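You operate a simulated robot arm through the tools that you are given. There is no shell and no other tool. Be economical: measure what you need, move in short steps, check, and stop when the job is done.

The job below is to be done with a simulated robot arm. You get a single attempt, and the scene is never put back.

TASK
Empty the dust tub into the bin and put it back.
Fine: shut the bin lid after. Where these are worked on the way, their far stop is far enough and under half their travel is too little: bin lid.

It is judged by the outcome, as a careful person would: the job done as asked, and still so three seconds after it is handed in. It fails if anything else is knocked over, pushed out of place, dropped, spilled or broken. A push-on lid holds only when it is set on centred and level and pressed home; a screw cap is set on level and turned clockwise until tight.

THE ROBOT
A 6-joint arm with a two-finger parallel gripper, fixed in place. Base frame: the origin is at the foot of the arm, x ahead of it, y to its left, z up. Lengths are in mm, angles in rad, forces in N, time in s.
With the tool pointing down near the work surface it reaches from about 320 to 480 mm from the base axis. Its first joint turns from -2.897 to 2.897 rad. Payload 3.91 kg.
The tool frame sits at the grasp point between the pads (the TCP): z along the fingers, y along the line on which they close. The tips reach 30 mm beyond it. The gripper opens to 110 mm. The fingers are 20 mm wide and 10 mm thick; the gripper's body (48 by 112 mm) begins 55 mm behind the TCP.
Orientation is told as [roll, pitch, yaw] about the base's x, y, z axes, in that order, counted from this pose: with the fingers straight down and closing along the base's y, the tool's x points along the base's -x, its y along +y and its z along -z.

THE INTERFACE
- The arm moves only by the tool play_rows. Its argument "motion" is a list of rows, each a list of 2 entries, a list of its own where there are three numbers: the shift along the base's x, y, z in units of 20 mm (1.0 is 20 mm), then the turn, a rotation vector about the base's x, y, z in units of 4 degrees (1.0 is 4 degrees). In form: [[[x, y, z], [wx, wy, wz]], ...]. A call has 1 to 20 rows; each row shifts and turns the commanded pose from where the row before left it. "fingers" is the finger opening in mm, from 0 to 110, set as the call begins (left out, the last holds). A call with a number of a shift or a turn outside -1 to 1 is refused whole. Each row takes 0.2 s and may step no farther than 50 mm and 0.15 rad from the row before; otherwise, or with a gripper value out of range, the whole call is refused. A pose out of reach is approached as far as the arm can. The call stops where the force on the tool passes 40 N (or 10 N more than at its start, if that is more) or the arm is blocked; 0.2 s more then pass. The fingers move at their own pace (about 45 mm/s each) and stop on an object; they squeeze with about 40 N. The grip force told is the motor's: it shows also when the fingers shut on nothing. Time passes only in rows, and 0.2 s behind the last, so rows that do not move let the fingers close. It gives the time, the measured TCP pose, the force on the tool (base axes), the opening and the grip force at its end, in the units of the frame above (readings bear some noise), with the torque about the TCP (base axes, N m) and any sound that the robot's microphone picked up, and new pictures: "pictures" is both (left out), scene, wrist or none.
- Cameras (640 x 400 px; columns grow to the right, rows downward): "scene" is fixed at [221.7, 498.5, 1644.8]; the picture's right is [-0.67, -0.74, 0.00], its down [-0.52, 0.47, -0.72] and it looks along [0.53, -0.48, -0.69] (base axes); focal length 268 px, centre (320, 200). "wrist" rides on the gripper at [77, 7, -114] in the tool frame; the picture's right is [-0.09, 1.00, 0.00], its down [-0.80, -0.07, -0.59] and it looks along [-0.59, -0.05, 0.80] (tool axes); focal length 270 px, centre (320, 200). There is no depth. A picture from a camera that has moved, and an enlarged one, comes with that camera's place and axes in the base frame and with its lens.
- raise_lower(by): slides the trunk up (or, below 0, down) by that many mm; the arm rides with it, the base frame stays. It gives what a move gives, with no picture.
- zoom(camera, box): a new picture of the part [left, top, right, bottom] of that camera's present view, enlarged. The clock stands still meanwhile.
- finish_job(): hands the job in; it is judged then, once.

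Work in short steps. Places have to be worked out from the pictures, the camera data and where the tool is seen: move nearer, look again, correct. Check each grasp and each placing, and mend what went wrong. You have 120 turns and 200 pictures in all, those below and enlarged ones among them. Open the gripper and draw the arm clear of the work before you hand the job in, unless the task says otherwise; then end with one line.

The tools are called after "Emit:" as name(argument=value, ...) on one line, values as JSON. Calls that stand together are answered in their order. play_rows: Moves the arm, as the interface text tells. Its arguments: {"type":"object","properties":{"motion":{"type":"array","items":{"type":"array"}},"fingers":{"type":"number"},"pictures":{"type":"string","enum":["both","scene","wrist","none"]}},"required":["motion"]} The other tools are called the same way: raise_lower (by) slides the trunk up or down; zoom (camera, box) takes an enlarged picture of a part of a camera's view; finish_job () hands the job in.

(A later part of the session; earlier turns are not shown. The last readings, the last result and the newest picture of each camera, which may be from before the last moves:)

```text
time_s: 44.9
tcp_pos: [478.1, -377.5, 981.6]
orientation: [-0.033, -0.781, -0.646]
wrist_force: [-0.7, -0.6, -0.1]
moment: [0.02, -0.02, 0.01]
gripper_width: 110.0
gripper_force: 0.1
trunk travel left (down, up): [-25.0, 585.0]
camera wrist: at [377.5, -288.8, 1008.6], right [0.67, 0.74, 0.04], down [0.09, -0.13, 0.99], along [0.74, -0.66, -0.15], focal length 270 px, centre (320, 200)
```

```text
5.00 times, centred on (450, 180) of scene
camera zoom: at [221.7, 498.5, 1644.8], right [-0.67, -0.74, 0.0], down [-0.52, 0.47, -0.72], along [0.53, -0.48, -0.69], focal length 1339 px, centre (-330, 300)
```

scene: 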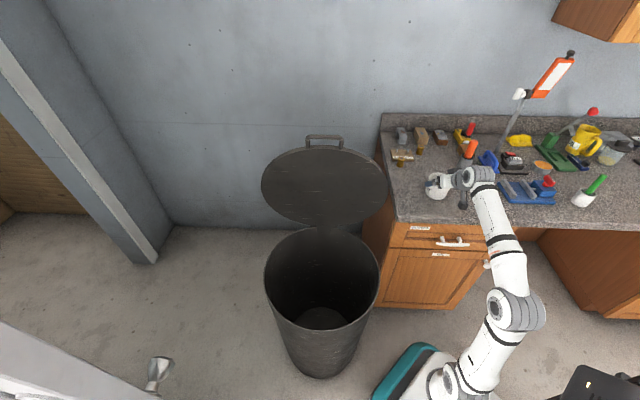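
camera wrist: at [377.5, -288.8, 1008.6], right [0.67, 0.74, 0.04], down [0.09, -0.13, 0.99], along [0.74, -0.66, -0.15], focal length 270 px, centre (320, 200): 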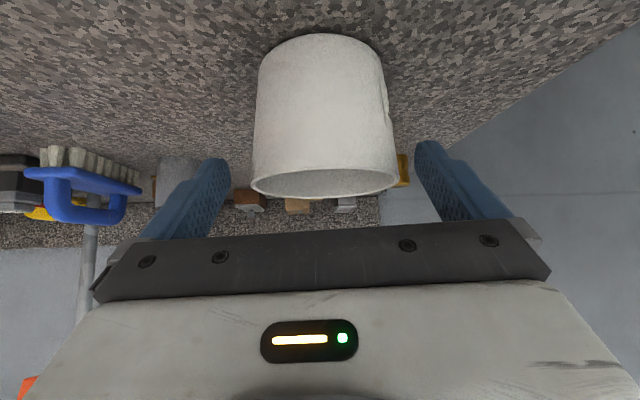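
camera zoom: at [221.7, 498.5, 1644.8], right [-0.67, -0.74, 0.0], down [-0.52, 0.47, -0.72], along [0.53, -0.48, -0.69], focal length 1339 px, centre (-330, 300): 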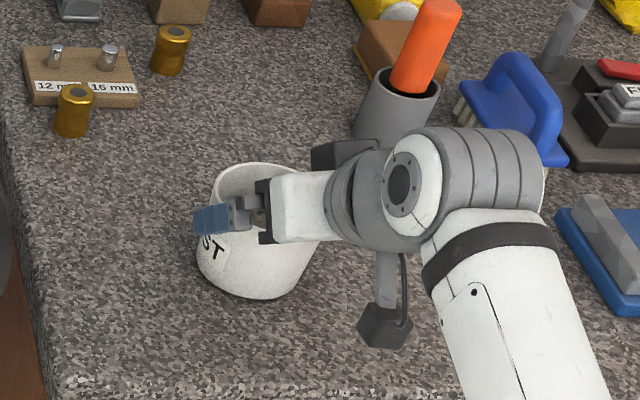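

The tub is centred between the fingers. I advance the last ~31 mm and then close.

Emit:
play_rows(motion=[[[0.4, -0.305, -0.5], [0, 0, 0]], [[0.4, -0.305, -0.5], [0, 0, 0]], [[0.4, -0.305, -0.5], [0, 0, 0]], [[0, 0, 0], [0, 0, 0]]], pictures="wrist")

```text
time_s: 45.9
tcp_pos: [502.6, -394.9, 952.9]
orientation: [-0.033, -0.782, -0.648]
wrist_force: [-0.6, -0.1, 0.0]
moment: [0.04, 0.01, 0.02]
gripper_width: 110.0
gripper_force: 0.1
trunk travel left (down, up): [-25.0, 585.0]
camera wrist: at [400.7, -306.5, 979.0], right [0.67, 0.74, 0.04], down [0.09, -0.13, 0.99], along [0.74, -0.66, -0.15], focal length 270 px, centre (320, 200)
```

wrist: 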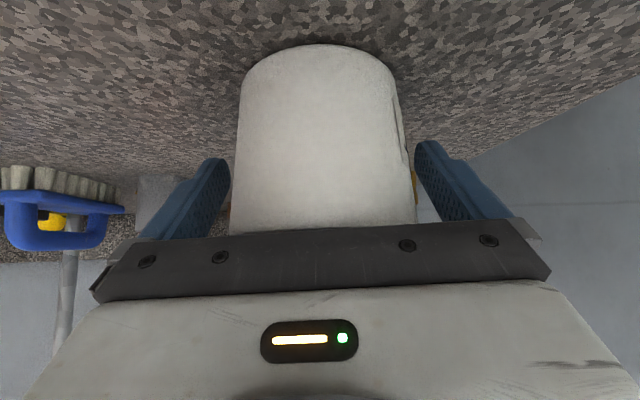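

The tub is between the pads with no contact yet. I close the gripper.

Emit:
play_rows(motion=[[[0, 0, 0], [0, 0, 0]], [[0, 0, 0], [0, 0, 0]], [[0, 0, 0], [0, 0, 0]], [[0, 0, 0], [0, 0, 0]], [[0, 0, 0], [0, 0, 0]]], fingers=40, pictures="wrist")

```text
time_s: 47.1
tcp_pos: [502.0, -394.3, 952.5]
orientation: [-0.033, -0.783, -0.648]
wrist_force: [0.0, 0.2, 0.0]
moment: [-0.08, 0.04, 0.01]
gripper_width: 87.0
gripper_force: 39.6
trunk travel left (down, up): [-25.0, 585.0]
camera wrist: at [400.6, -306.5, 979.1], right [0.67, 0.74, 0.04], down [0.09, -0.13, 0.99], along [0.74, -0.66, -0.15], focal length 270 px, centre (320, 200)
```

wrist: 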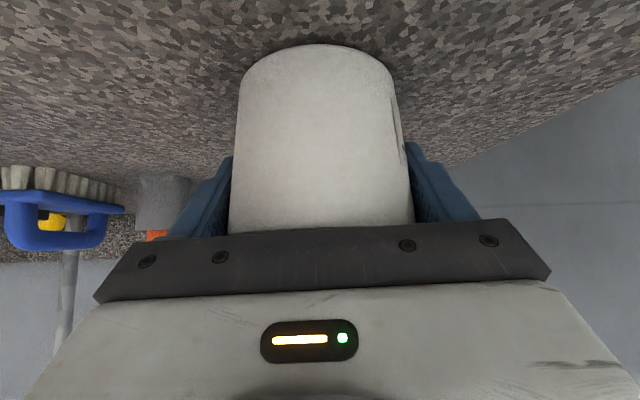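

The tub is gripped at 87 mm with 40 N. I lift gently by 60 mm and check.

Emit:
play_rows(motion=[[[0, 0, 0.3], [0, 0, 0]], [[0, 0, 0.5], [0, 0, 0]], [[0, 0, 0.6], [0, 0, 0]], [[0, 0, 0.6], [0, 0, 0]], [[0, 0, 0.6], [0, 0, 0]], [[0, 0, 0.4], [0, 0, 0]], [[0, 0, 0], [0, 0, 0]]], pictures="both")

Emit:
zoom(camera="scene", box=[400, 130, 500, 220])

```text
time_s: 48.7
tcp_pos: [500.9, -393.4, 1013.0]
orientation: [-0.033, -0.781, -0.649]
wrist_force: [0.2, 0.2, -0.7]
moment: [-0.04, 0.01, -0.01]
gripper_width: 87.1
gripper_force: 39.9
trunk travel left (down, up): [-25.0, 585.0]
camera wrist: at [399.9, -305.9, 1039.4], right [0.67, 0.74, 0.04], down [0.09, -0.13, 0.99], along [0.74, -0.66, -0.15], focal length 270 px, centre (320, 200)
```

scene: 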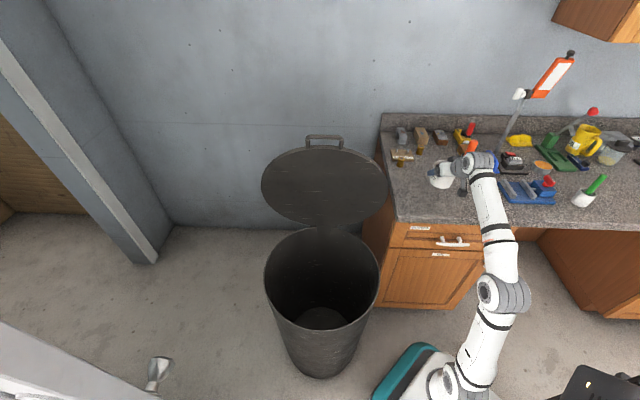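
wrist: 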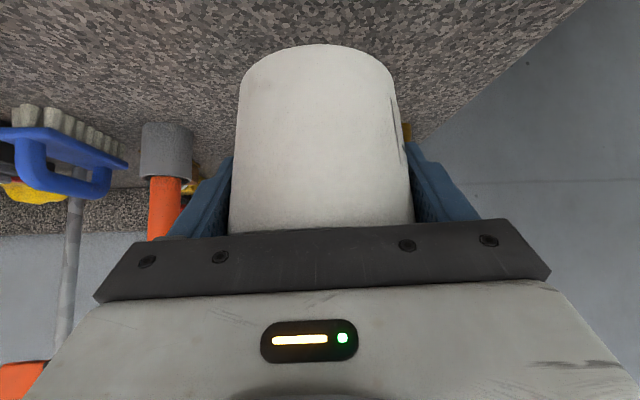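

```text
4.44 times, centred on (450, 175) of scene
camera zoom: at [221.7, 498.5, 1644.8], right [-0.67, -0.74, 0.0], down [-0.52, 0.47, -0.72], along [0.53, -0.48, -0.69], focal length 1190 px, centre (-258, 311)
```

zoom: 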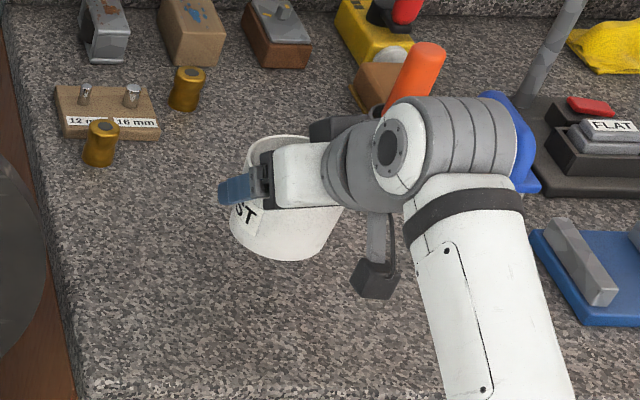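

The grip is solid and the tub level. I carry it around the standing lid's edge toward the bin, keeping it upright and closer to the robot in the middle.

Emit:
play_rows(motion=[[[-0.44, 0.8, 0.2], [0, 0, 0.4]], [[-0.44, 0.95, 0.2], [0, 0, 0.65]], [[-0.44, 0.95, 0.2], [0, 0, 0.65]], [[-0.44, 0.95, 0.2], [0, 0, 0.65]], [[-0.44, 0.95, 0.2], [0, 0, 0.65]], [[-0.44, 0.95, 0.2], [0, 0, 0.65]], [[-0.44, 0.95, 0.2], [0, 0, 0.65]], [[0, 1, 0], [0, 0, 0.4]], [[0, 1, 0], [0, 0, 0.4]], [[0, 1, 0], [0, 0, 0.4]], [[0, 1, 0], [0, 0, 0.4]], [[0, 1, 0], [0, 0, 0.4]], [[0, 1, 0], [0, 0, 0.4]], [[0, 1, 0], [0, 0, 0.4]], [[0, 1, 0], [0, 0, 0.4]], [[0, 1, 0], [0, 0, 0.4]], [[0, 1, 0], [0, 0, 0.4]], [[0, 1, 0], [0, 0, 0.4]], [[0, 1, 0], [0, 0, 0.4]], [[0, 1, 0], [0, 0, 0.2]]], pictures="scene")

```text
time_s: 52.9
tcp_pos: [440.7, -4.2, 1039.3]
orientation: [-0.034, -0.782, 0.003]
wrist_force: [0.6, 0.2, -0.9]
moment: [-0.01, 0.01, -0.02]
gripper_width: 87.0
gripper_force: 40.0
trunk travel left (down, up): [-25.0, 585.0]
```

scene: 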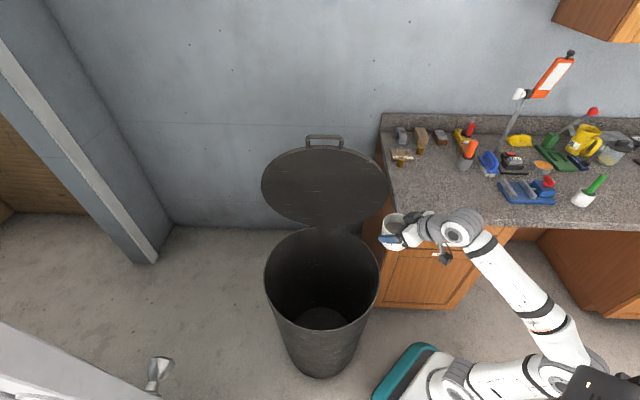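

Now I move over the bin opening.

Emit:
play_rows(motion=[[[0.6, 0.4, 0], [0, 0, 0]], [[1, 0.62, 0], [0, 0, 0]], [[1, 0.62, 0], [0, 0, 0]], [[1, 0.62, 0], [0, 0, 0]], [[1, 0.62, 0], [0, 0, 0]], [[1, 0.62, -0.3], [0, 0, 0]], [[1, 0.62, -0.5], [0, 0, 0]], [[1, 0.62, -0.6], [0, 0, 0]], [[1, 0.62, -0.6], [0, 0, 0]], [[1, 0.62, -0.6], [0, 0, 0]], [[0, 0, -0.6], [0, 0, 0]], [[0, 0, -0.6], [0, 0, 0]], [[0, 0, -0.6], [0, 0, 0]]], pictures="both")

Emit:
zoom(camera="scene", box=[250, 200, 410, 300])

```text
time_s: 55.7
tcp_pos: [634.4, 116.7, 952.0]
orientation: [-0.033, -0.779, 0.004]
wrist_force: [0.2, 0.4, -1.3]
moment: [0.05, 0.01, -0.01]
gripper_width: 86.8
gripper_force: 40.1
trunk travel left (down, up): [-25.0, 585.0]
camera wrist: at [498.4, 124.2, 978.3], right [0.08, 1.0, 0.04], down [0.15, -0.05, 0.99], along [0.99, -0.08, -0.15], focal length 270 px, centre (320, 200)
```

scene: 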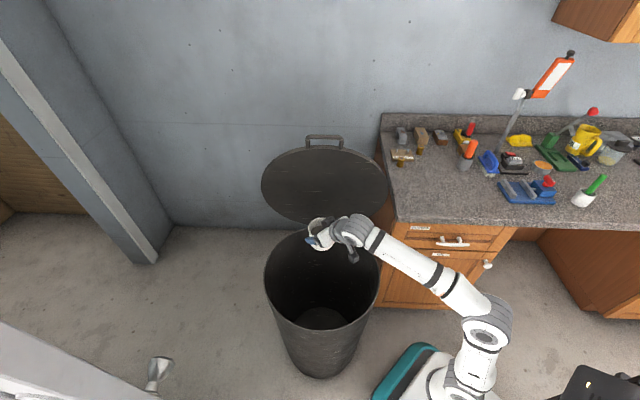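
wrist: 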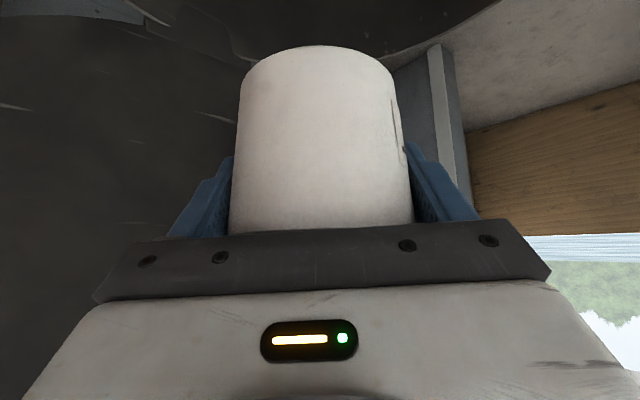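

```text
4.00 times, centred on (330, 250) of scene
camera zoom: at [221.7, 498.5, 1644.8], right [-0.67, -0.74, 0.0], down [-0.52, 0.47, -0.72], along [0.53, -0.48, -0.69], focal length 1072 px, centre (280, 0)
```

zoom: 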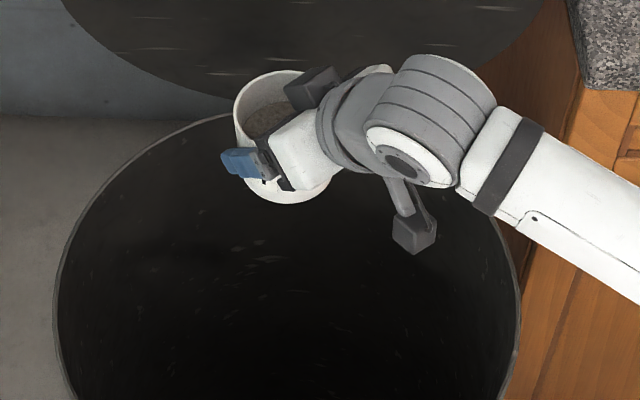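

The tub is over the bin mouth and still full. I lower slightly and start rolling the tool about its own axis so that it pours sideways into the bin.

Emit:
play_rows(motion=[[[0, 0, -1], [0, 0, 0]], [[0, 0, -1], [0, 0, 0]], [[0, 0, 0], [-0.707, 0, 0.707]], [[0, 0, 0], [-0.707, 0, 0.707]], [[0, 0, 0], [-0.707, 0, 0.707]], [[0, 0, 0], [-0.707, 0, 0.707]], [[0, 0, 0], [-0.707, 0, 0.707]], [[0, 0, 0], [-0.707, 0, 0.707]], [[0, 0, 0], [-0.707, 0, 0.707]], [[0, 0, 0], [-0.707, 0, 0.707]], [[0, 0, 0], [-0.707, 0, 0.707]], [[0, 0, 0], [-0.707, 0, 0.707]], [[0, 0, 0], [-0.707, 0, 0.707]], [[0, 0, 0], [-0.707, 0, 0.707]], [[0, 0, 0], [-0.707, 0, 0.707]], [[0, 0, 0], [-0.707, 0, 0.707]], [[0, 0, 0], [-0.707, 0, 0.707]], [[0, 0, 0], [-0.707, 0, 0.707]], [[0, 0, 0], [-0.707, 0, 0.707]], [[0, 0, 0], [-0.707, 0, 0.707]]], pictures="both")

Emit:
zoom(camera="scene", box=[250, 200, 410, 300])

```text
time_s: 59.9
tcp_pos: [632.2, 115.1, 912.7]
orientation: [-0.793, -0.214, 1.345]
wrist_force: [0.4, 0.0, -2.2]
moment: [0.0, -0.02, 0.02]
gripper_width: 86.5
gripper_force: 40.1
trunk travel left (down, up): [-25.0, 585.0]
camera wrist: at [527.8, 44.2, 969.8], right [-0.63, 0.39, -0.67], down [-0.21, 0.75, 0.63], along [0.75, 0.54, -0.39], focal length 270 px, centre (320, 200)
```

scene: 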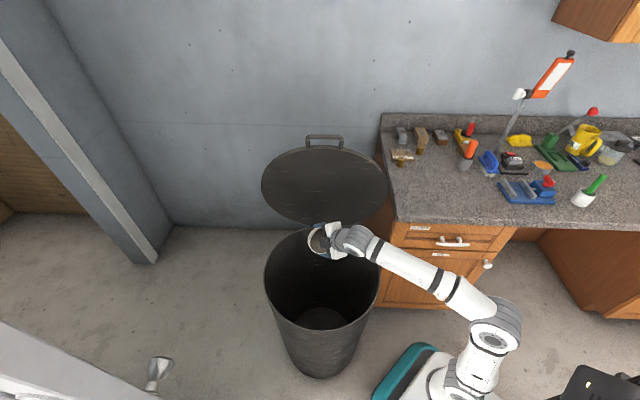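
wrist: 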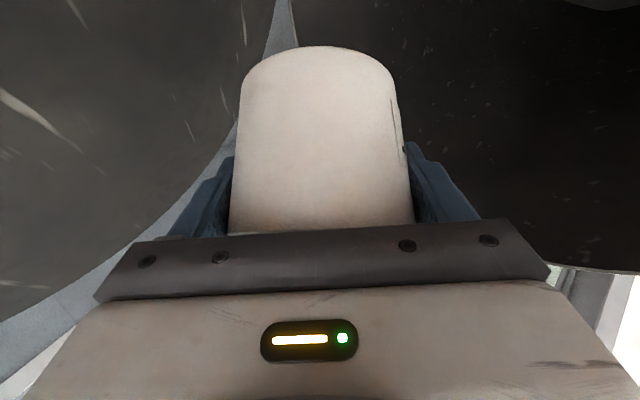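

```text
4.00 times, centred on (330, 250) of scene
camera zoom: at [221.7, 498.5, 1644.8], right [-0.67, -0.74, 0.0], down [-0.52, 0.47, -0.72], along [0.53, -0.48, -0.69], focal length 1072 px, centre (280, 0)
```

zoom: 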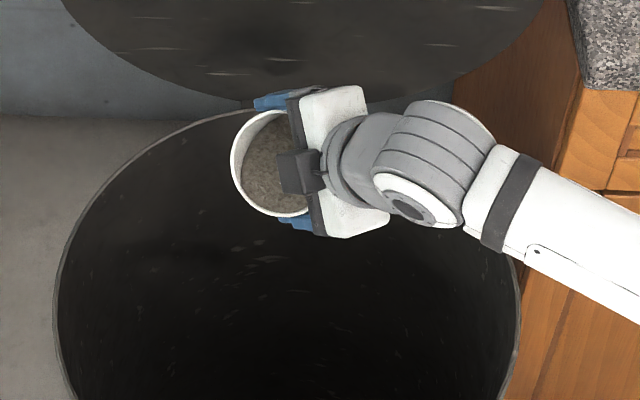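

The dust is still in at this tilt. I keep rolling, then combine it with pitching the tool up so the mouth points well down.

Emit:
play_rows(motion=[[[0, 0, 0], [-0.707, 0, 0.707]], [[0, 0, 0], [-0.707, 0, 0.707]], [[0, 0, 0], [-0.707, 0, 0.707]], [[0, 0, 0], [-0.707, 0, 0.707]], [[0, 0, 0], [-0.707, 0, 0.707]], [[0, 0, 0], [-0.707, 0, 0.707]], [[0, 0, 0], [-0.707, 0, 0.707]], [[0, 0, 0], [-0.707, 0, 0.707]], [[0, 0, 0], [-0.707, 0, 0.707]], [[0, 0, 0], [-0.707, 0, 0.707]], [[0, 0, 0], [-0.707, -1, 0.707]], [[0, 0, 0], [-0.75, -1, 0.66]], [[0, 0, 0], [-0.8, -1, 0.6]], [[0, 0, 0], [-0.84, -1, 0.54]], [[0, 0, 0], [-0.87, -1, 0.48]], [[0, 0, 0], [-0.9, -1, 0.42]], [[0, 0, 0], [-0.93, -1, 0.36]], [[0, 0, 0], [-0.96, -1, 0.29]], [[0, 0, 0], [-0.97, -1, 0.22]], [[0, 0, 0], [-0.98, -1, 0.15]]], pictures="both")

Emit:
zoom(camera="scene", box=[250, 200, 410, 300])

```text
time_s: 64.1
tcp_pos: [631.6, 115.3, 912.9]
orientation: [-1.413, 1.073, 1.761]
wrist_force: [0.3, 0.4, -0.1]
moment: [-0.02, 0.03, -0.01]
gripper_width: 86.4
gripper_force: 39.9
trunk travel left (down, up): [-25.0, 585.0]
camera wrist: at [524.7, 65.7, 985.2], right [0.0, -0.84, -0.55], down [-0.66, 0.41, -0.62], along [0.75, 0.36, -0.56], focal length 270 px, centre (320, 200)
```

scene: 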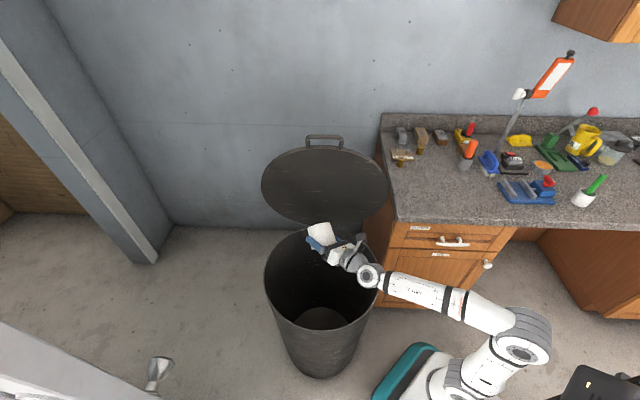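
wrist: 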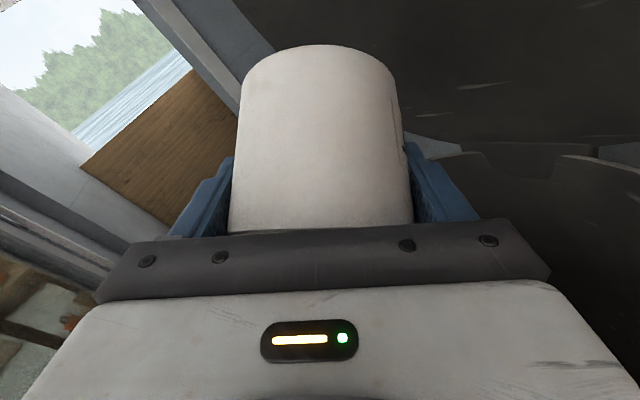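

```text
4.00 times, centred on (330, 250) of scene
camera zoom: at [221.7, 498.5, 1644.8], right [-0.67, -0.74, 0.0], down [-0.52, 0.47, -0.72], along [0.53, -0.48, -0.69], focal length 1072 px, centre (280, 0)
```

zoom: 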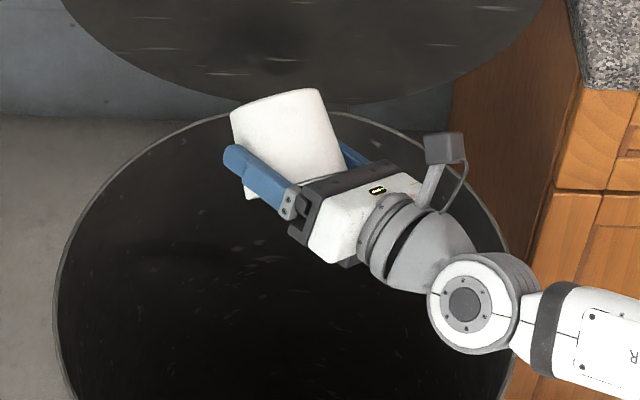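

The tub is tipped to about 122° and the load dropped by about 2 N. I roll a little further and wait so it empties completely.

Emit:
play_rows(motion=[[[0, 0, 0], [-1, -0.8, 0]], [[0, 0, 0], [-1, -0.8, 0]], [[0, 0, 0], [-1, -0.8, 0]], [[0, 0, 0], [-1, -0.5, 0]], [[0, 0, 0], [-1, 0, 0]], [[0, 0, 0], [-1, 0, 0]], [[0, 0, 0], [0, 0, 0]], [[0, 0, 0.5], [0, 0, 0]], [[0, 0, -0.5], [0, 0, 0]], [[0, 0, 0.5], [0, 0, 0]], [[0, 0, -0.5], [0, 0, 0]], [[0, 0, 0], [0, 0, 0]], [[0, 0, 0], [0, 0, 0]], [[0, 0, 0], [0, 0, 0]]], pictures="both")

Emit:
zoom(camera="scene", box=[240, 200, 400, 330])

```text
time_s: 67.1
tcp_pos: [632.3, 116.1, 912.4]
orientation: [-2.594, 1.448, 0.623]
wrist_force: [1.0, 0.2, -0.9]
moment: [0.0, 0.02, -0.04]
gripper_width: 86.5
gripper_force: 39.9
trunk travel left (down, up): [-25.0, 585.0]
camera wrist: at [511.2, 93.6, 976.2], right [0.09, -0.98, -0.15], down [-0.52, 0.09, -0.85], along [0.85, 0.15, -0.5], focal length 270 px, centre (320, 200)
```

scene: 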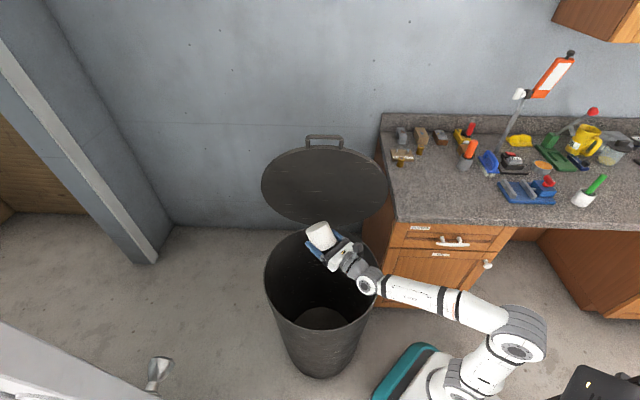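
wrist: 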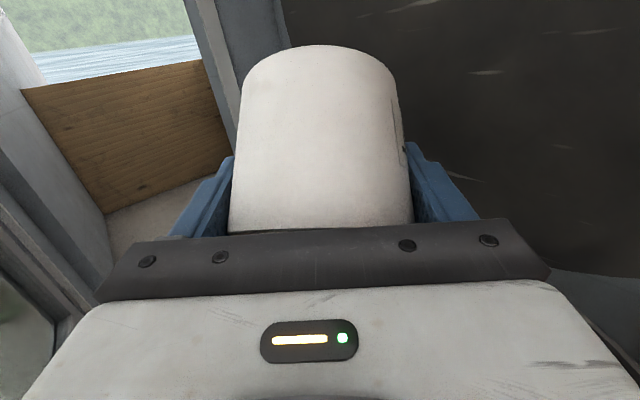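

```text
3.08 times, centred on (320, 265) of scene
camera zoom: at [221.7, 498.5, 1644.8], right [-0.67, -0.74, 0.0], down [-0.52, 0.47, -0.72], along [0.53, -0.48, -0.69], focal length 824 px, centre (320, 0)
```

zoom: 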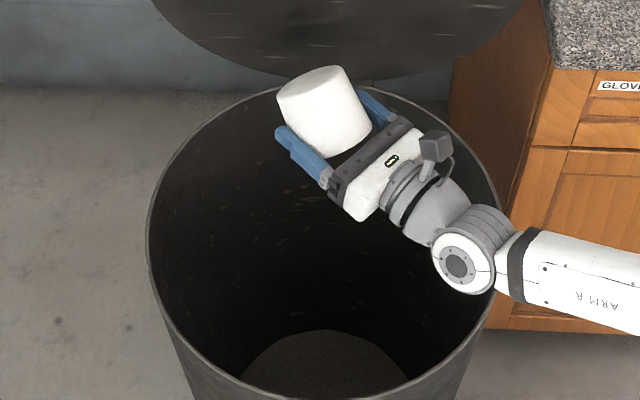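

I reverse the rotation exactly to bring the tub upright again, still over the bin.

Emit:
play_rows(motion=[[[0, 0, 0], [1, 0, 0]], [[0, 0, 0], [1, 0, 0]], [[0, 0, 0], [1, 0.5, 0]], [[0, 0, 0], [1, 0.8, 0]], [[0, 0, 0], [1, 0.8, 0]], [[0, 0, 0], [1, 0.8, 0]], [[0, 0, 0], [0.98, 1, -0.15]], [[0, 0, 0], [0.97, 1, -0.22]], [[0, 0, 0], [0.96, 1, -0.29]], [[0, 0, 0], [0.93, 1, -0.36]], [[0, 0, 0], [0.9, 1, -0.42]], [[0, 0, 0], [0.87, 1, -0.48]], [[0, 0, 0], [0.84, 1, -0.54]], [[0, 0, 0], [0.8, 1, -0.6]], [[0, 0, 0], [0.75, 1, -0.66]], [[0, 0, 0], [0.707, 1, -0.707]], [[0, 0, 0], [0.707, 0, -0.707]], [[0, 0, 0], [0.707, 0, -0.707]], [[0, 0, 0], [0.707, 0, -0.707]], [[0, 0, 0], [0.707, 0, -0.707]]], pictures="none")

Emit:
play_rows(motion=[[[0, 0, 0], [0.707, 0, -0.707]], [[0, 0, 0], [0.707, 0, -0.707]], [[0, 0, 0], [0.707, 0, -0.707]], [[0, 0, 0], [0.707, 0, -0.707]], [[0, 0, 0], [0.707, 0, -0.707]], [[0, 0, 0], [0.707, 0, -0.707]], [[0, 0, 0], [0.707, 0, -0.707]], [[0, 0, 0], [0.707, 0, -0.707]]], pictures="scene")

Emit:
zoom(camera="scene", box=[270, 200, 390, 275])

```text
time_s: 71.3
tcp_pos: [632.0, 115.1, 913.8]
orientation: [-0.812, 0.076, 1.644]
wrist_force: [0.2, -0.5, -0.2]
moment: [0.02, 0.0, -0.01]
gripper_width: 86.0
gripper_force: 40.0
trunk travel left (down, up): [-25.0, 585.0]
```

```text
time_s: 73.1
tcp_pos: [632.2, 116.1, 912.1]
orientation: [-0.763, -0.312, 1.236]
wrist_force: [0.6, 0.0, -1.0]
moment: [-0.01, 0.0, -0.01]
gripper_width: 85.9
gripper_force: 40.9
trunk travel left (down, up): [-25.0, 585.0]
```

scene: 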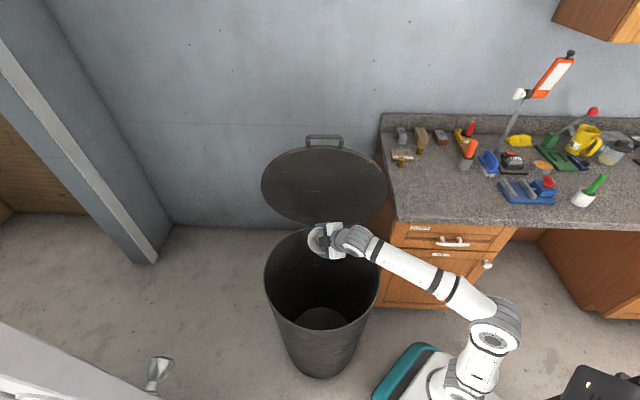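

```text
5.33 times, centred on (330, 238) of scene
camera zoom: at [221.7, 498.5, 1644.8], right [-0.67, -0.74, 0.0], down [-0.52, 0.47, -0.72], along [0.53, -0.48, -0.69], focal length 1429 px, centre (267, 0)
```

zoom: 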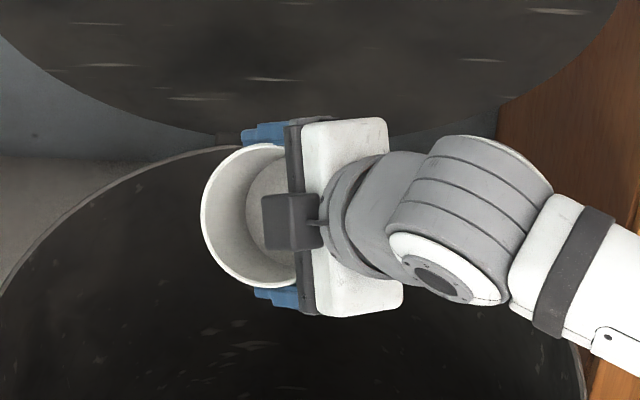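

The tub is clean inside. I finish rolling upright and raise it.

Emit:
play_rows(motion=[[[0, 0, 0], [0.707, 0, -0.707]], [[0, 0, 0], [0.707, 0, -0.707]], [[0, 0, 0], [0.707, 0, -0.707]], [[0, 0, 0], [0.707, 0, -0.707]], [[0, 0, 0], [0.707, 0, -0.707]], [[0, 0, 0], [0.707, 0, -0.707]], [[0, 0, 0], [0.707, 0, -0.707]], [[0, 0, 0], [0.707, 0, -0.707]], [[0, 0, 0], [0.707, 0, -0.707]], [[0, 0, 0], [0.707, 0, -0.707]], [[0, 0, 0.5], [0.707, 0, -0.707]], [[0, 0, 1], [0.707, 0, -0.707]], [[0, 0, 1], [0.707, 0, -0.707]], [[0, 0, 1], [0.707, 0, -0.707]], [[0, 0, 1], [0.707, 0, -0.707]], [[0, 0, 1], [0.707, 0, -0.707]], [[0, 0, 1], [0, 0, 0]]], pictures="both")

```text
time_s: 76.7
tcp_pos: [633.0, 114.2, 1043.0]
orientation: [-0.034, -0.779, -0.001]
wrist_force: [-0.8, -0.6, 0.5]
moment: [-0.03, 0.01, -0.01]
gripper_width: 85.5
gripper_force: 40.0
trunk travel left (down, up): [-25.0, 585.0]
camera wrist: at [497.0, 122.9, 1069.4], right [0.08, 1.0, 0.04], down [0.15, -0.05, 0.99], along [0.99, -0.08, -0.15], focal length 270 px, centre (320, 200)
```

scene: 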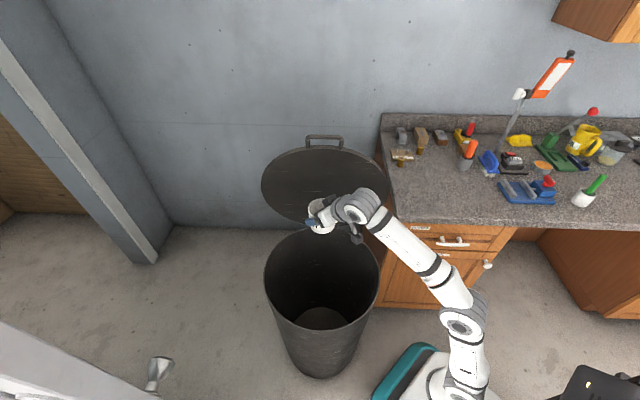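
wrist: 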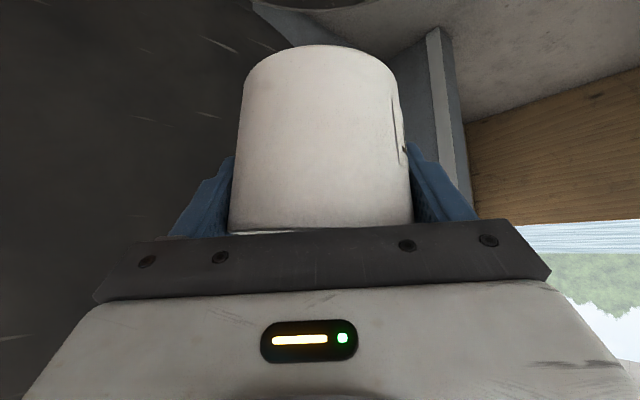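

The tub is upright and held. I carry it back along the same route.

Emit:
play_rows(motion=[[[-0.96, -0.593, 0], [0, 0, 0]], [[-0.96, -0.593, 0], [0, 0, 0]], [[-0.96, -0.593, 0], [0, 0, 0]], [[-0.96, -0.593, 0], [0, 0, 0]], [[-0.96, -0.593, 0], [0, 0, 0]], [[-0.96, -0.593, 0], [0, 0, 0]], [[-0.96, -0.593, 0], [0, 0, 0]], [[-0.96, -0.593, 0], [0, 0, 0]], [[-0.96, -0.593, 0], [0, 0, 0]], [[-0.96, -0.593, 0], [0, 0, 0]], [[0, -1, 0], [0, 0, -0.4]], [[0, -1, 0], [0, 0, -0.4]], [[0, -1, 0], [0, 0, -0.4]], [[0, -1, 0], [0, 0, -0.4]], [[0, -1, 0], [0, 0, -0.4]], [[0, -1, 0], [0, 0, -0.4]], [[0, -1, 0], [0, 0, -0.4]], [[0, -1, 0], [0, 0, -0.4]], [[0, -1, 0], [0, 0, -0.4]], [[0, -1, 0], [0, 0, -0.4]]], pictures="none")

Emit:
play_rows(motion=[[[0, -1, 0], [0, 0, -0.4]], [[0, -1, 0], [0, 0, -0.4]], [[0, -1, 0], [0, 0, -0.2]], [[0.44, -0.95, 0], [0, 0, -0.65]], [[0.44, -0.95, 0], [0, 0, -0.65]], [[0.44, -0.95, 0], [0, 0, -0.65]], [[0.44, -0.95, -0.2], [0, 0, -0.65]], [[0.44, -0.95, -0.2], [0, 0, -0.65]], [[0.44, -0.95, -0.2], [0, 0, -0.65]], [[0.44, -0.8, -0.2], [0, 0, -0.4]], [[0, 0, 0], [0, 0, 0]]], pictures="both")

Emit:
zoom(camera="scene", box=[400, 130, 500, 220])

```text
time_s: 80.9
tcp_pos: [439.3, -203.6, 1042.4]
orientation: [-0.032, -0.783, -0.277]
wrist_force: [0.2, -0.2, -0.8]
moment: [-0.04, -0.01, 0.01]
gripper_width: 85.3
gripper_force: 40.1
trunk travel left (down, up): [-25.0, 585.0]
```

```text
time_s: 83.3
tcp_pos: [502.2, -395.4, 1026.0]
orientation: [-0.033, -0.783, -0.647]
wrist_force: [-0.2, 0.4, -0.3]
moment: [0.03, -0.02, -0.04]
gripper_width: 85.3
gripper_force: 40.1
trunk travel left (down, up): [-25.0, 585.0]
camera wrist: at [400.6, -306.2, 1052.4], right [0.67, 0.74, 0.04], down [0.09, -0.13, 0.99], along [0.74, -0.66, -0.15], focal length 270 px, centre (320, 200)
```

scene: 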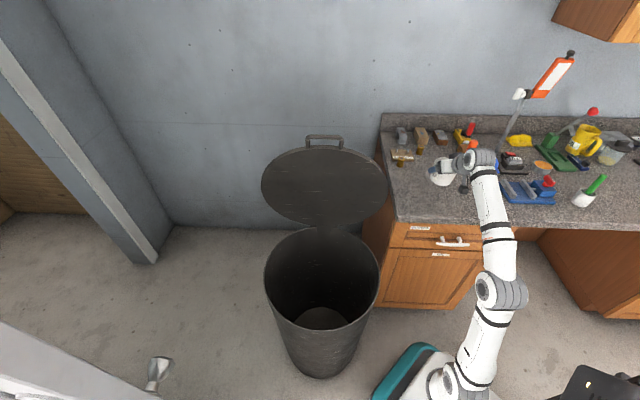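
wrist: 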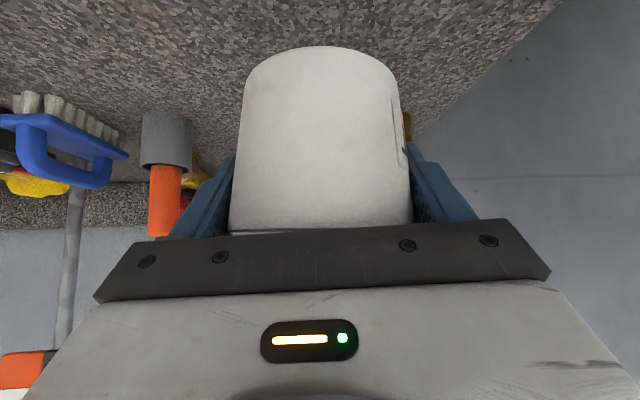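

```text
4.44 times, centred on (450, 175) of scene
camera zoom: at [221.7, 498.5, 1644.8], right [-0.67, -0.74, 0.0], down [-0.52, 0.47, -0.72], along [0.53, -0.48, -0.69], focal length 1190 px, centre (-258, 311)
```

zoom: 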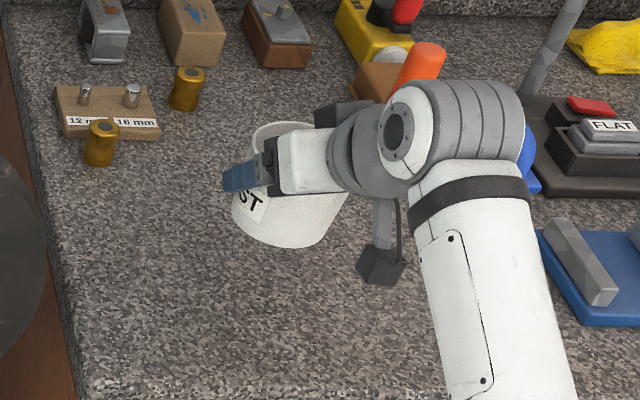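

I'm directly above the original spot. I lower most of the way, then finely.

Emit:
play_rows(motion=[[[0, 0, -0.8], [0, 0, 0]], [[0, 0, -0.8], [0, 0, 0]], [[0, 0, -0.7], [0, 0, 0]], [[0, 0, -0.6], [0, 0, 0]], [[0, 0, -0.3], [0, 0, 0]], [[0, 0, 0], [0, 0, 0]]], pictures="wrist")

Emit:
play_rows(motion=[[[0, 0, -0.1], [0, 0, 0]], [[0, 0, -0.1], [0, 0, 0]], [[0, 0, -0.1], [0, 0, 0]], [[0, 0, 0], [0, 0, 0]]], pictures="wrist")

```text
time_s: 84.7
tcp_pos: [500.8, -392.5, 963.5]
orientation: [-0.033, -0.781, -0.648]
wrist_force: [-0.6, -0.2, -0.5]
moment: [-0.02, -0.01, 0.03]
gripper_width: 85.4
gripper_force: 40.4
trunk travel left (down, up): [-25.0, 585.0]
camera wrist: at [399.9, -305.1, 989.3], right [0.67, 0.74, 0.04], down [0.09, -0.13, 0.99], along [0.74, -0.66, -0.15], focal length 270 px, centre (320, 200)
```

wrist: 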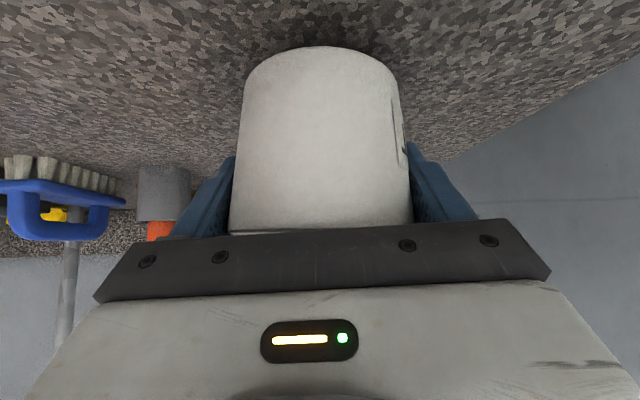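

```text
time_s: 85.7
tcp_pos: [502.0, -393.0, 957.7]
orientation: [-0.034, -0.782, -0.647]
wrist_force: [-0.9, 0.0, -1.4]
moment: [0.01, 0.01, 0.04]
gripper_width: 85.4
gripper_force: 39.8
trunk travel left (down, up): [-25.0, 585.0]
camera wrist: at [399.9, -305.3, 983.1], right [0.67, 0.74, 0.04], down [0.09, -0.13, 0.99], along [0.74, -0.66, -0.15], focal length 270 px, centre (320, 200)
```

wrist: 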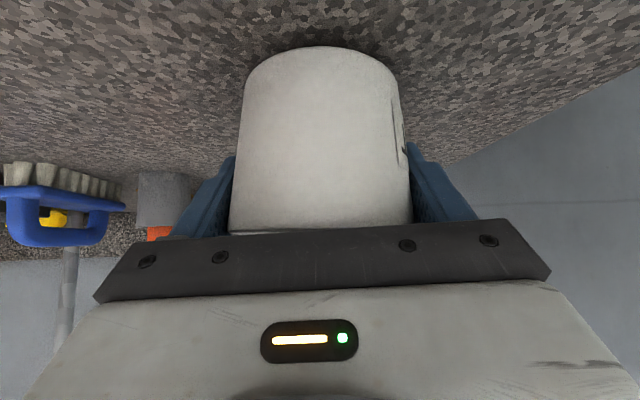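

I continue in 1.4 mm steps until contact shows in the force.

Emit:
play_rows(motion=[[[0, 0, -0.07], [0, 0, 0]], [[0, 0, -0.07], [0, 0, 0]], [[0, 0, 0], [0, 0, 0]]], pictures="none")

Emit:
play_rows(motion=[[[0, 0, -0.07], [0, 0, 0]], [[0, 0, 0], [0, 0, 0]]], pictures="none")

Emit:
play_rows(motion=[[[0, 0, -0.07], [0, 0, 0]], [[0, 0, 0], [0, 0, 0]]], pictures="wrist")

```text
time_s: 86.5
tcp_pos: [501.3, -393.4, 954.2]
orientation: [-0.032, -0.781, -0.648]
wrist_force: [-0.3, -0.5, 0.6]
moment: [-0.04, 0.02, 0.01]
gripper_width: 85.3
gripper_force: 40.1
trunk travel left (down, up): [-25.0, 585.0]
```

```text
time_s: 87.1
tcp_pos: [502.1, -393.9, 954.1]
orientation: [-0.032, -0.784, -0.646]
wrist_force: [-1.6, -1.8, 4.6]
moment: [-0.21, 0.19, -0.01]
gripper_width: 85.5
gripper_force: 39.4
trunk travel left (down, up): [-25.0, 585.0]
```

```text
time_s: 87.7
tcp_pos: [501.1, -392.9, 953.4]
orientation: [-0.035, -0.787, -0.646]
wrist_force: [1.7, -4.1, 17.4]
moment: [-0.65, 0.23, 0.13]
gripper_width: 85.3
gripper_force: 40.7
trunk travel left (down, up): [-25.0, 585.0]
camera wrist: at [400.1, -304.8, 979.4], right [0.67, 0.74, 0.04], down [0.08, -0.13, 0.99], along [0.74, -0.66, -0.15], focal length 270 px, centre (320, 200)
```

wrist: 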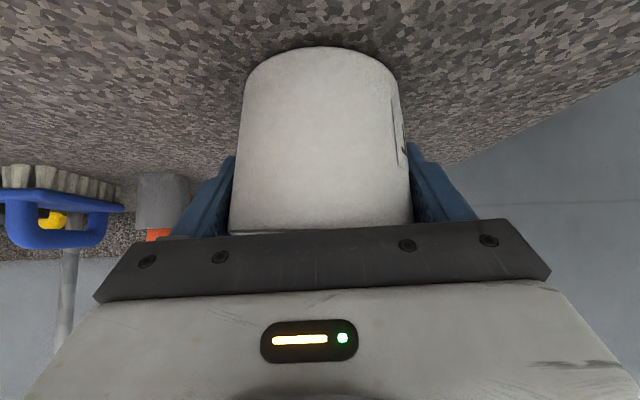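

The tub is seated on the bench (17 N). I relieve it by 1 mm and release.

Emit:
play_rows(motion=[[[0, 0, 0.05], [0, 0, 0]], [[0, 0, 0], [0, 0, 0]]], pictures="none")

Emit:
play_rows(motion=[[[0, 0, 0], [0, 0, 0]], [[0, 0, 0], [0, 0, 0]], [[0, 0, 0], [0, 0, 0]], [[0, 0, 0], [0, 0, 0]]], fingers=110, pictures="wrist")

```text
time_s: 88.3
tcp_pos: [501.2, -393.2, 953.4]
orientation: [-0.035, -0.783, -0.647]
wrist_force: [2.2, -3.5, 17.1]
moment: [-0.65, 0.21, 0.09]
gripper_width: 85.2
gripper_force: 40.0
trunk travel left (down, up): [-25.0, 585.0]
```

```text
time_s: 89.3
tcp_pos: [502.2, -393.5, 952.5]
orientation: [-0.032, -0.779, -0.646]
wrist_force: [0.9, 0.4, 0.7]
moment: [0.02, 0.0, 0.02]
gripper_width: 110.1
gripper_force: 0.2
trunk travel left (down, up): [-25.0, 585.0]
camera wrist: at [400.9, -305.1, 978.5], right [0.67, 0.74, 0.04], down [0.09, -0.13, 0.99], along [0.74, -0.66, -0.15], focal length 270 px, centre (320, 200)
```

wrist: 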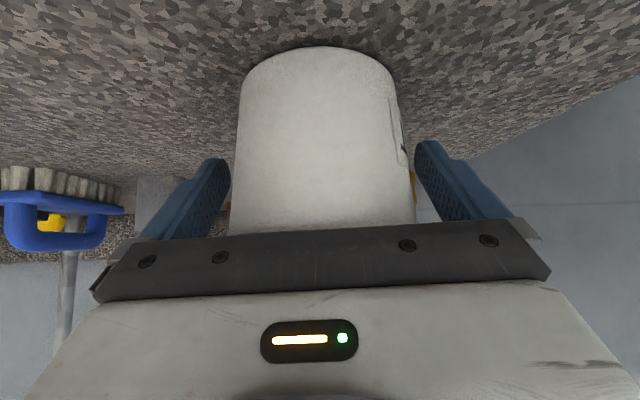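

Released, and the tub stands almost exactly as it was. I withdraw back along the approach direction.

Emit:
play_rows(motion=[[[-0.4, 0.305, 0.5], [0, 0, 0]], [[-0.556, 0.425, 0.7], [0, 0, 0]], [[-0.556, 0.425, 0.7], [0, 0, 0]], [[-0.556, 0.425, 0.7], [0, 0, 0]], [[-0.556, 0.425, 0.7], [0, 0, 0]], [[-0.556, 0.425, 0.7], [0, 0, 0]], [[-0.556, 0.425, 0.7], [0, 0, 0]], [[-0.1, 0.425, 0.9], [0, 0, 0]]], pictures="both")

Emit:
zoom(camera="scene", box=[380, 120, 500, 210])

```text
time_s: 91.1
tcp_pos: [425.1, -327.8, 1065.0]
orientation: [-0.033, -0.78, -0.645]
wrist_force: [0.6, -1.0, 0.5]
moment: [0.02, 0.0, 0.02]
gripper_width: 110.2
gripper_force: 0.0
trunk travel left (down, up): [-25.0, 585.0]
camera wrist: at [323.3, -239.3, 1091.3], right [0.67, 0.74, 0.04], down [0.09, -0.13, 0.99], along [0.74, -0.66, -0.15], focal length 270 px, centre (320, 200)
```

scene: 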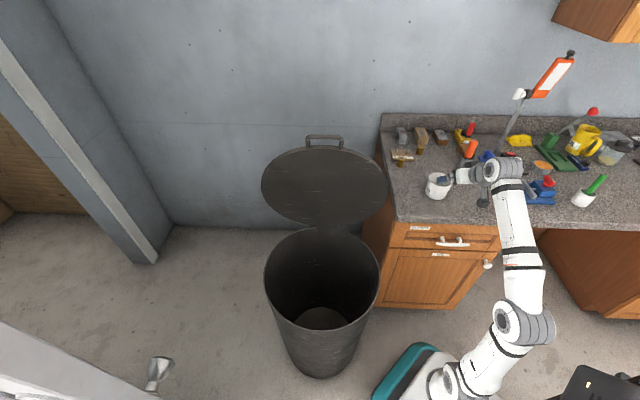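
wrist: 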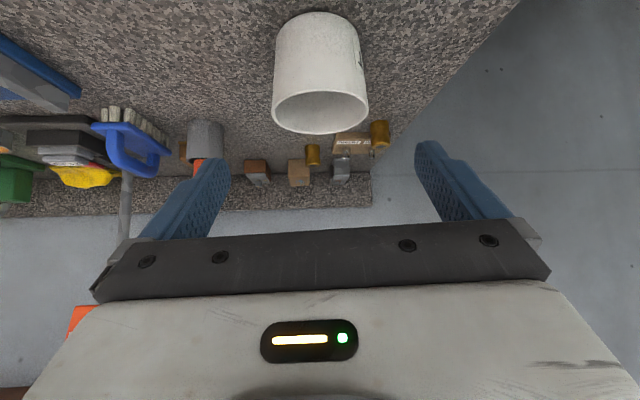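

```text
4.44 times, centred on (440, 165) of scene
camera zoom: at [221.7, 498.5, 1644.8], right [-0.67, -0.74, 0.0], down [-0.52, 0.47, -0.72], along [0.53, -0.48, -0.69], focal length 1190 px, centre (-213, 356)
```

zoom: 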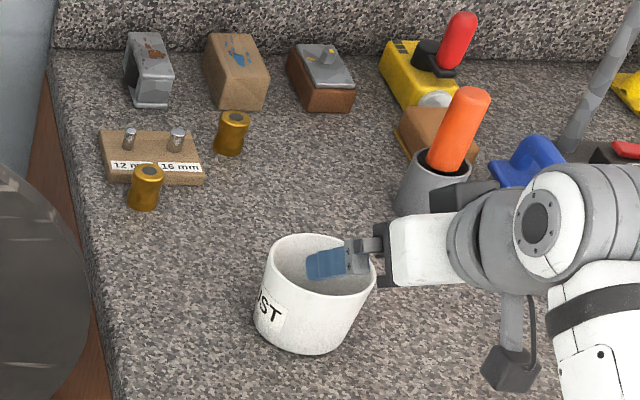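

The tub is back in its place and empty. For the lid, I raise the trunk, close the fingers, and measure the handle's current position.

Emit:
raise_lower(by=290)

Emit:
play_rows(motion=[[[0.5, 1, 0], [0, 0, 0]], [[0.5, 1, 0], [0, 0, 0]], [[0.5, 1, 0], [0, 0, 0]], [[0.5, 1, 0], [0, 0, 0]], [[0.5, 1, 0], [0, 0, 0]], [[0.5, 1, 0], [0, 0, 0]], [[0.5, 1, 0], [0, 0, 0]], [[0.5, 1, 0], [0, 0, 0]], [[0.5, 1, 0], [0, 0, 0]], [[0.5, 1, 0], [0, 0, 0]], [[0.5, 1, 0], [0, 0, 0]], [[0.5, 1, 0], [0, 0, 0]], [[0.5, 1, 0], [0, 0, 0]], [[0.5, 1, 0], [0, 0, 0]], [[0.5, 1, 0], [0, 0, 0]], [[0.5, 1, 0], [0, 0, 0]]], fingers=0, pictures="both")

Emit:
zoom(camera="scene", box=[250, 110, 410, 230])

```text
time_s: 94.0
tcp_pos: [425.8, -327.8, 1355.5]
orientation: [-0.035, -0.782, -0.649]
wrist_force: [-0.4, -0.5, -0.6]
moment: [-0.01, 0.02, 0.02]
gripper_width: 109.9
gripper_force: 0.0
trunk travel left (down, up): [-315.0, 295.0]
```

```text
time_s: 97.4
tcp_pos: [584.2, -7.3, 1352.6]
orientation: [-0.032, -0.781, -0.649]
wrist_force: [-0.3, 0.7, -0.4]
moment: [0.0, 0.0, 0.02]
gripper_width: 0.0
gripper_force: 37.7
trunk travel left (down, up): [-315.0, 295.0]
camera wrist: at [482.5, 81.1, 1380.2], right [0.67, 0.74, 0.04], down [0.09, -0.13, 0.99], along [0.74, -0.66, -0.15], focal length 270 px, centre (320, 200)
```

scene: 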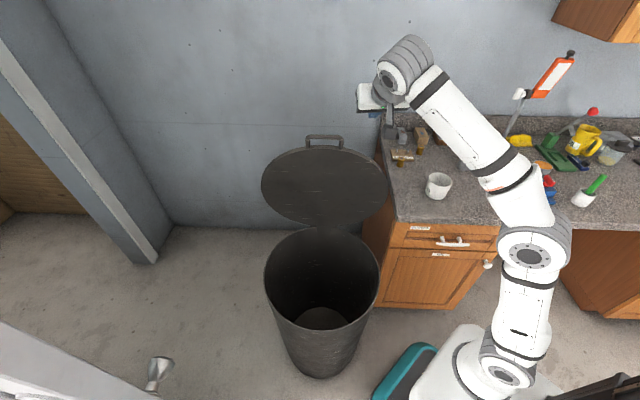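
wrist: 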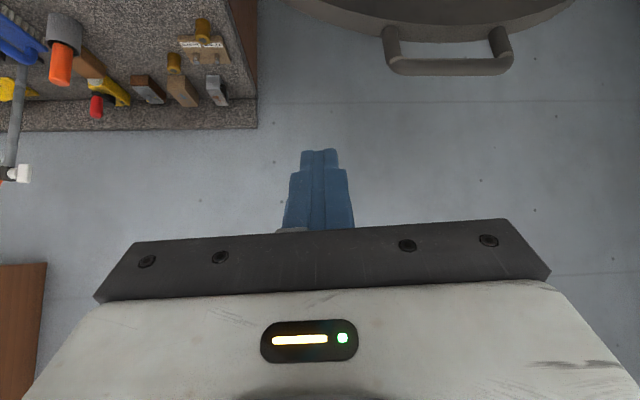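

```text
3.33 times, centred on (330, 170) of scene
camera zoom: at [221.7, 498.5, 1644.8], right [-0.67, -0.74, 0.0], down [-0.52, 0.47, -0.72], along [0.53, -0.48, -0.69], focal length 893 px, centre (287, 300)
```

zoom: 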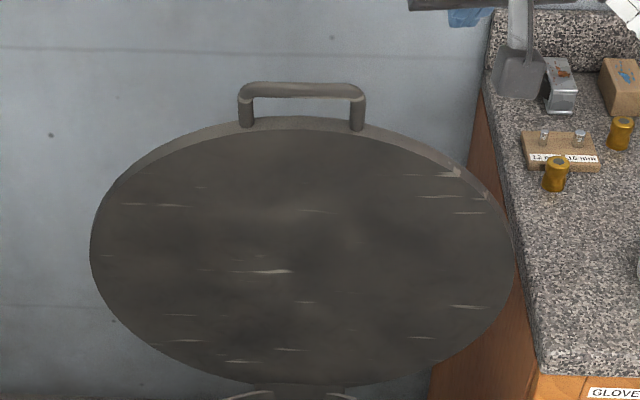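

The bar is now at about (731, 19, 1230). I move the closed fingers over and just past it, staying high.

Emit:
play_rows(motion=[[[1, 0.05, 0], [0, 0, 0]], [[1, 0.05, 0], [0, 0, 0]], [[1, 0.05, 0], [0, 0, 0]], [[1, 0.05, 0], [0, 0, 0]], [[1, 0.05, 0], [0, 0, 0]], [[1, 0.05, 0], [0, 0, 0]], [[1, 0.05, 0], [0, 0, 0]], [[1, 0.05, 0], [0, 0, 0]], [[0.5, 0, -0.5], [0, 0, 0]], [[0, 0, -0.5], [0, 0, 0]]], pictures="both")

Emit:
zoom(camera="scene", box=[270, 80, 390, 170])

```text
time_s: 99.6
tcp_pos: [704.2, -2.7, 1287.4]
orientation: [-0.033, -0.783, -0.646]
wrist_force: [0.3, 1.3, 0.5]
moment: [0.04, 0.03, -0.05]
gripper_width: 0.1
gripper_force: 37.7
out of reach, approached as far as the arm can: row 3, 4, 5, 6, 7, 8
trunk travel left (down, up): [-315.0, 295.0]
camera wrist: at [602.7, 86.8, 1313.6], right [0.67, 0.74, 0.04], down [0.09, -0.13, 0.99], along [0.74, -0.66, -0.15], focal length 270 px, centre (320, 200)
```

scene: 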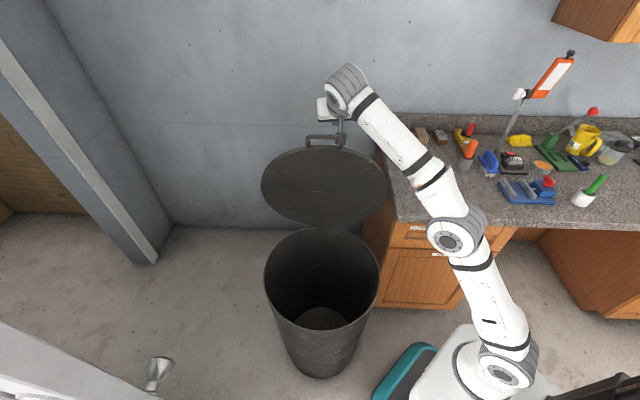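
wrist: 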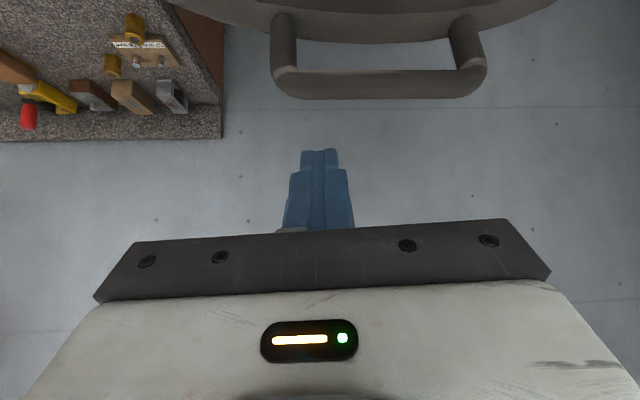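

```text
4.44 times, centred on (330, 125) of scene
camera zoom: at [221.7, 498.5, 1644.8], right [-0.67, -0.74, 0.0], down [-0.52, 0.47, -0.72], along [0.53, -0.48, -0.69], focal length 1190 px, centre (276, 533)
```

zoom: 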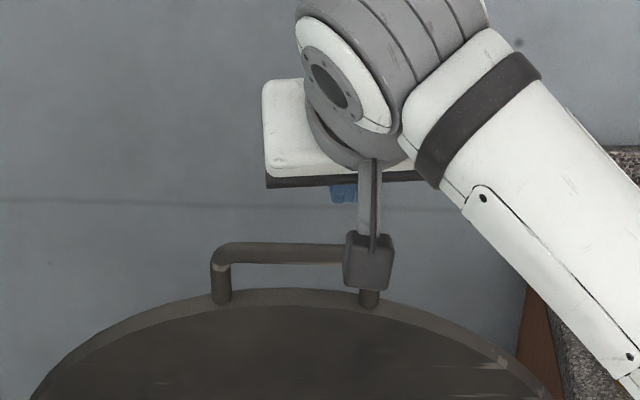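

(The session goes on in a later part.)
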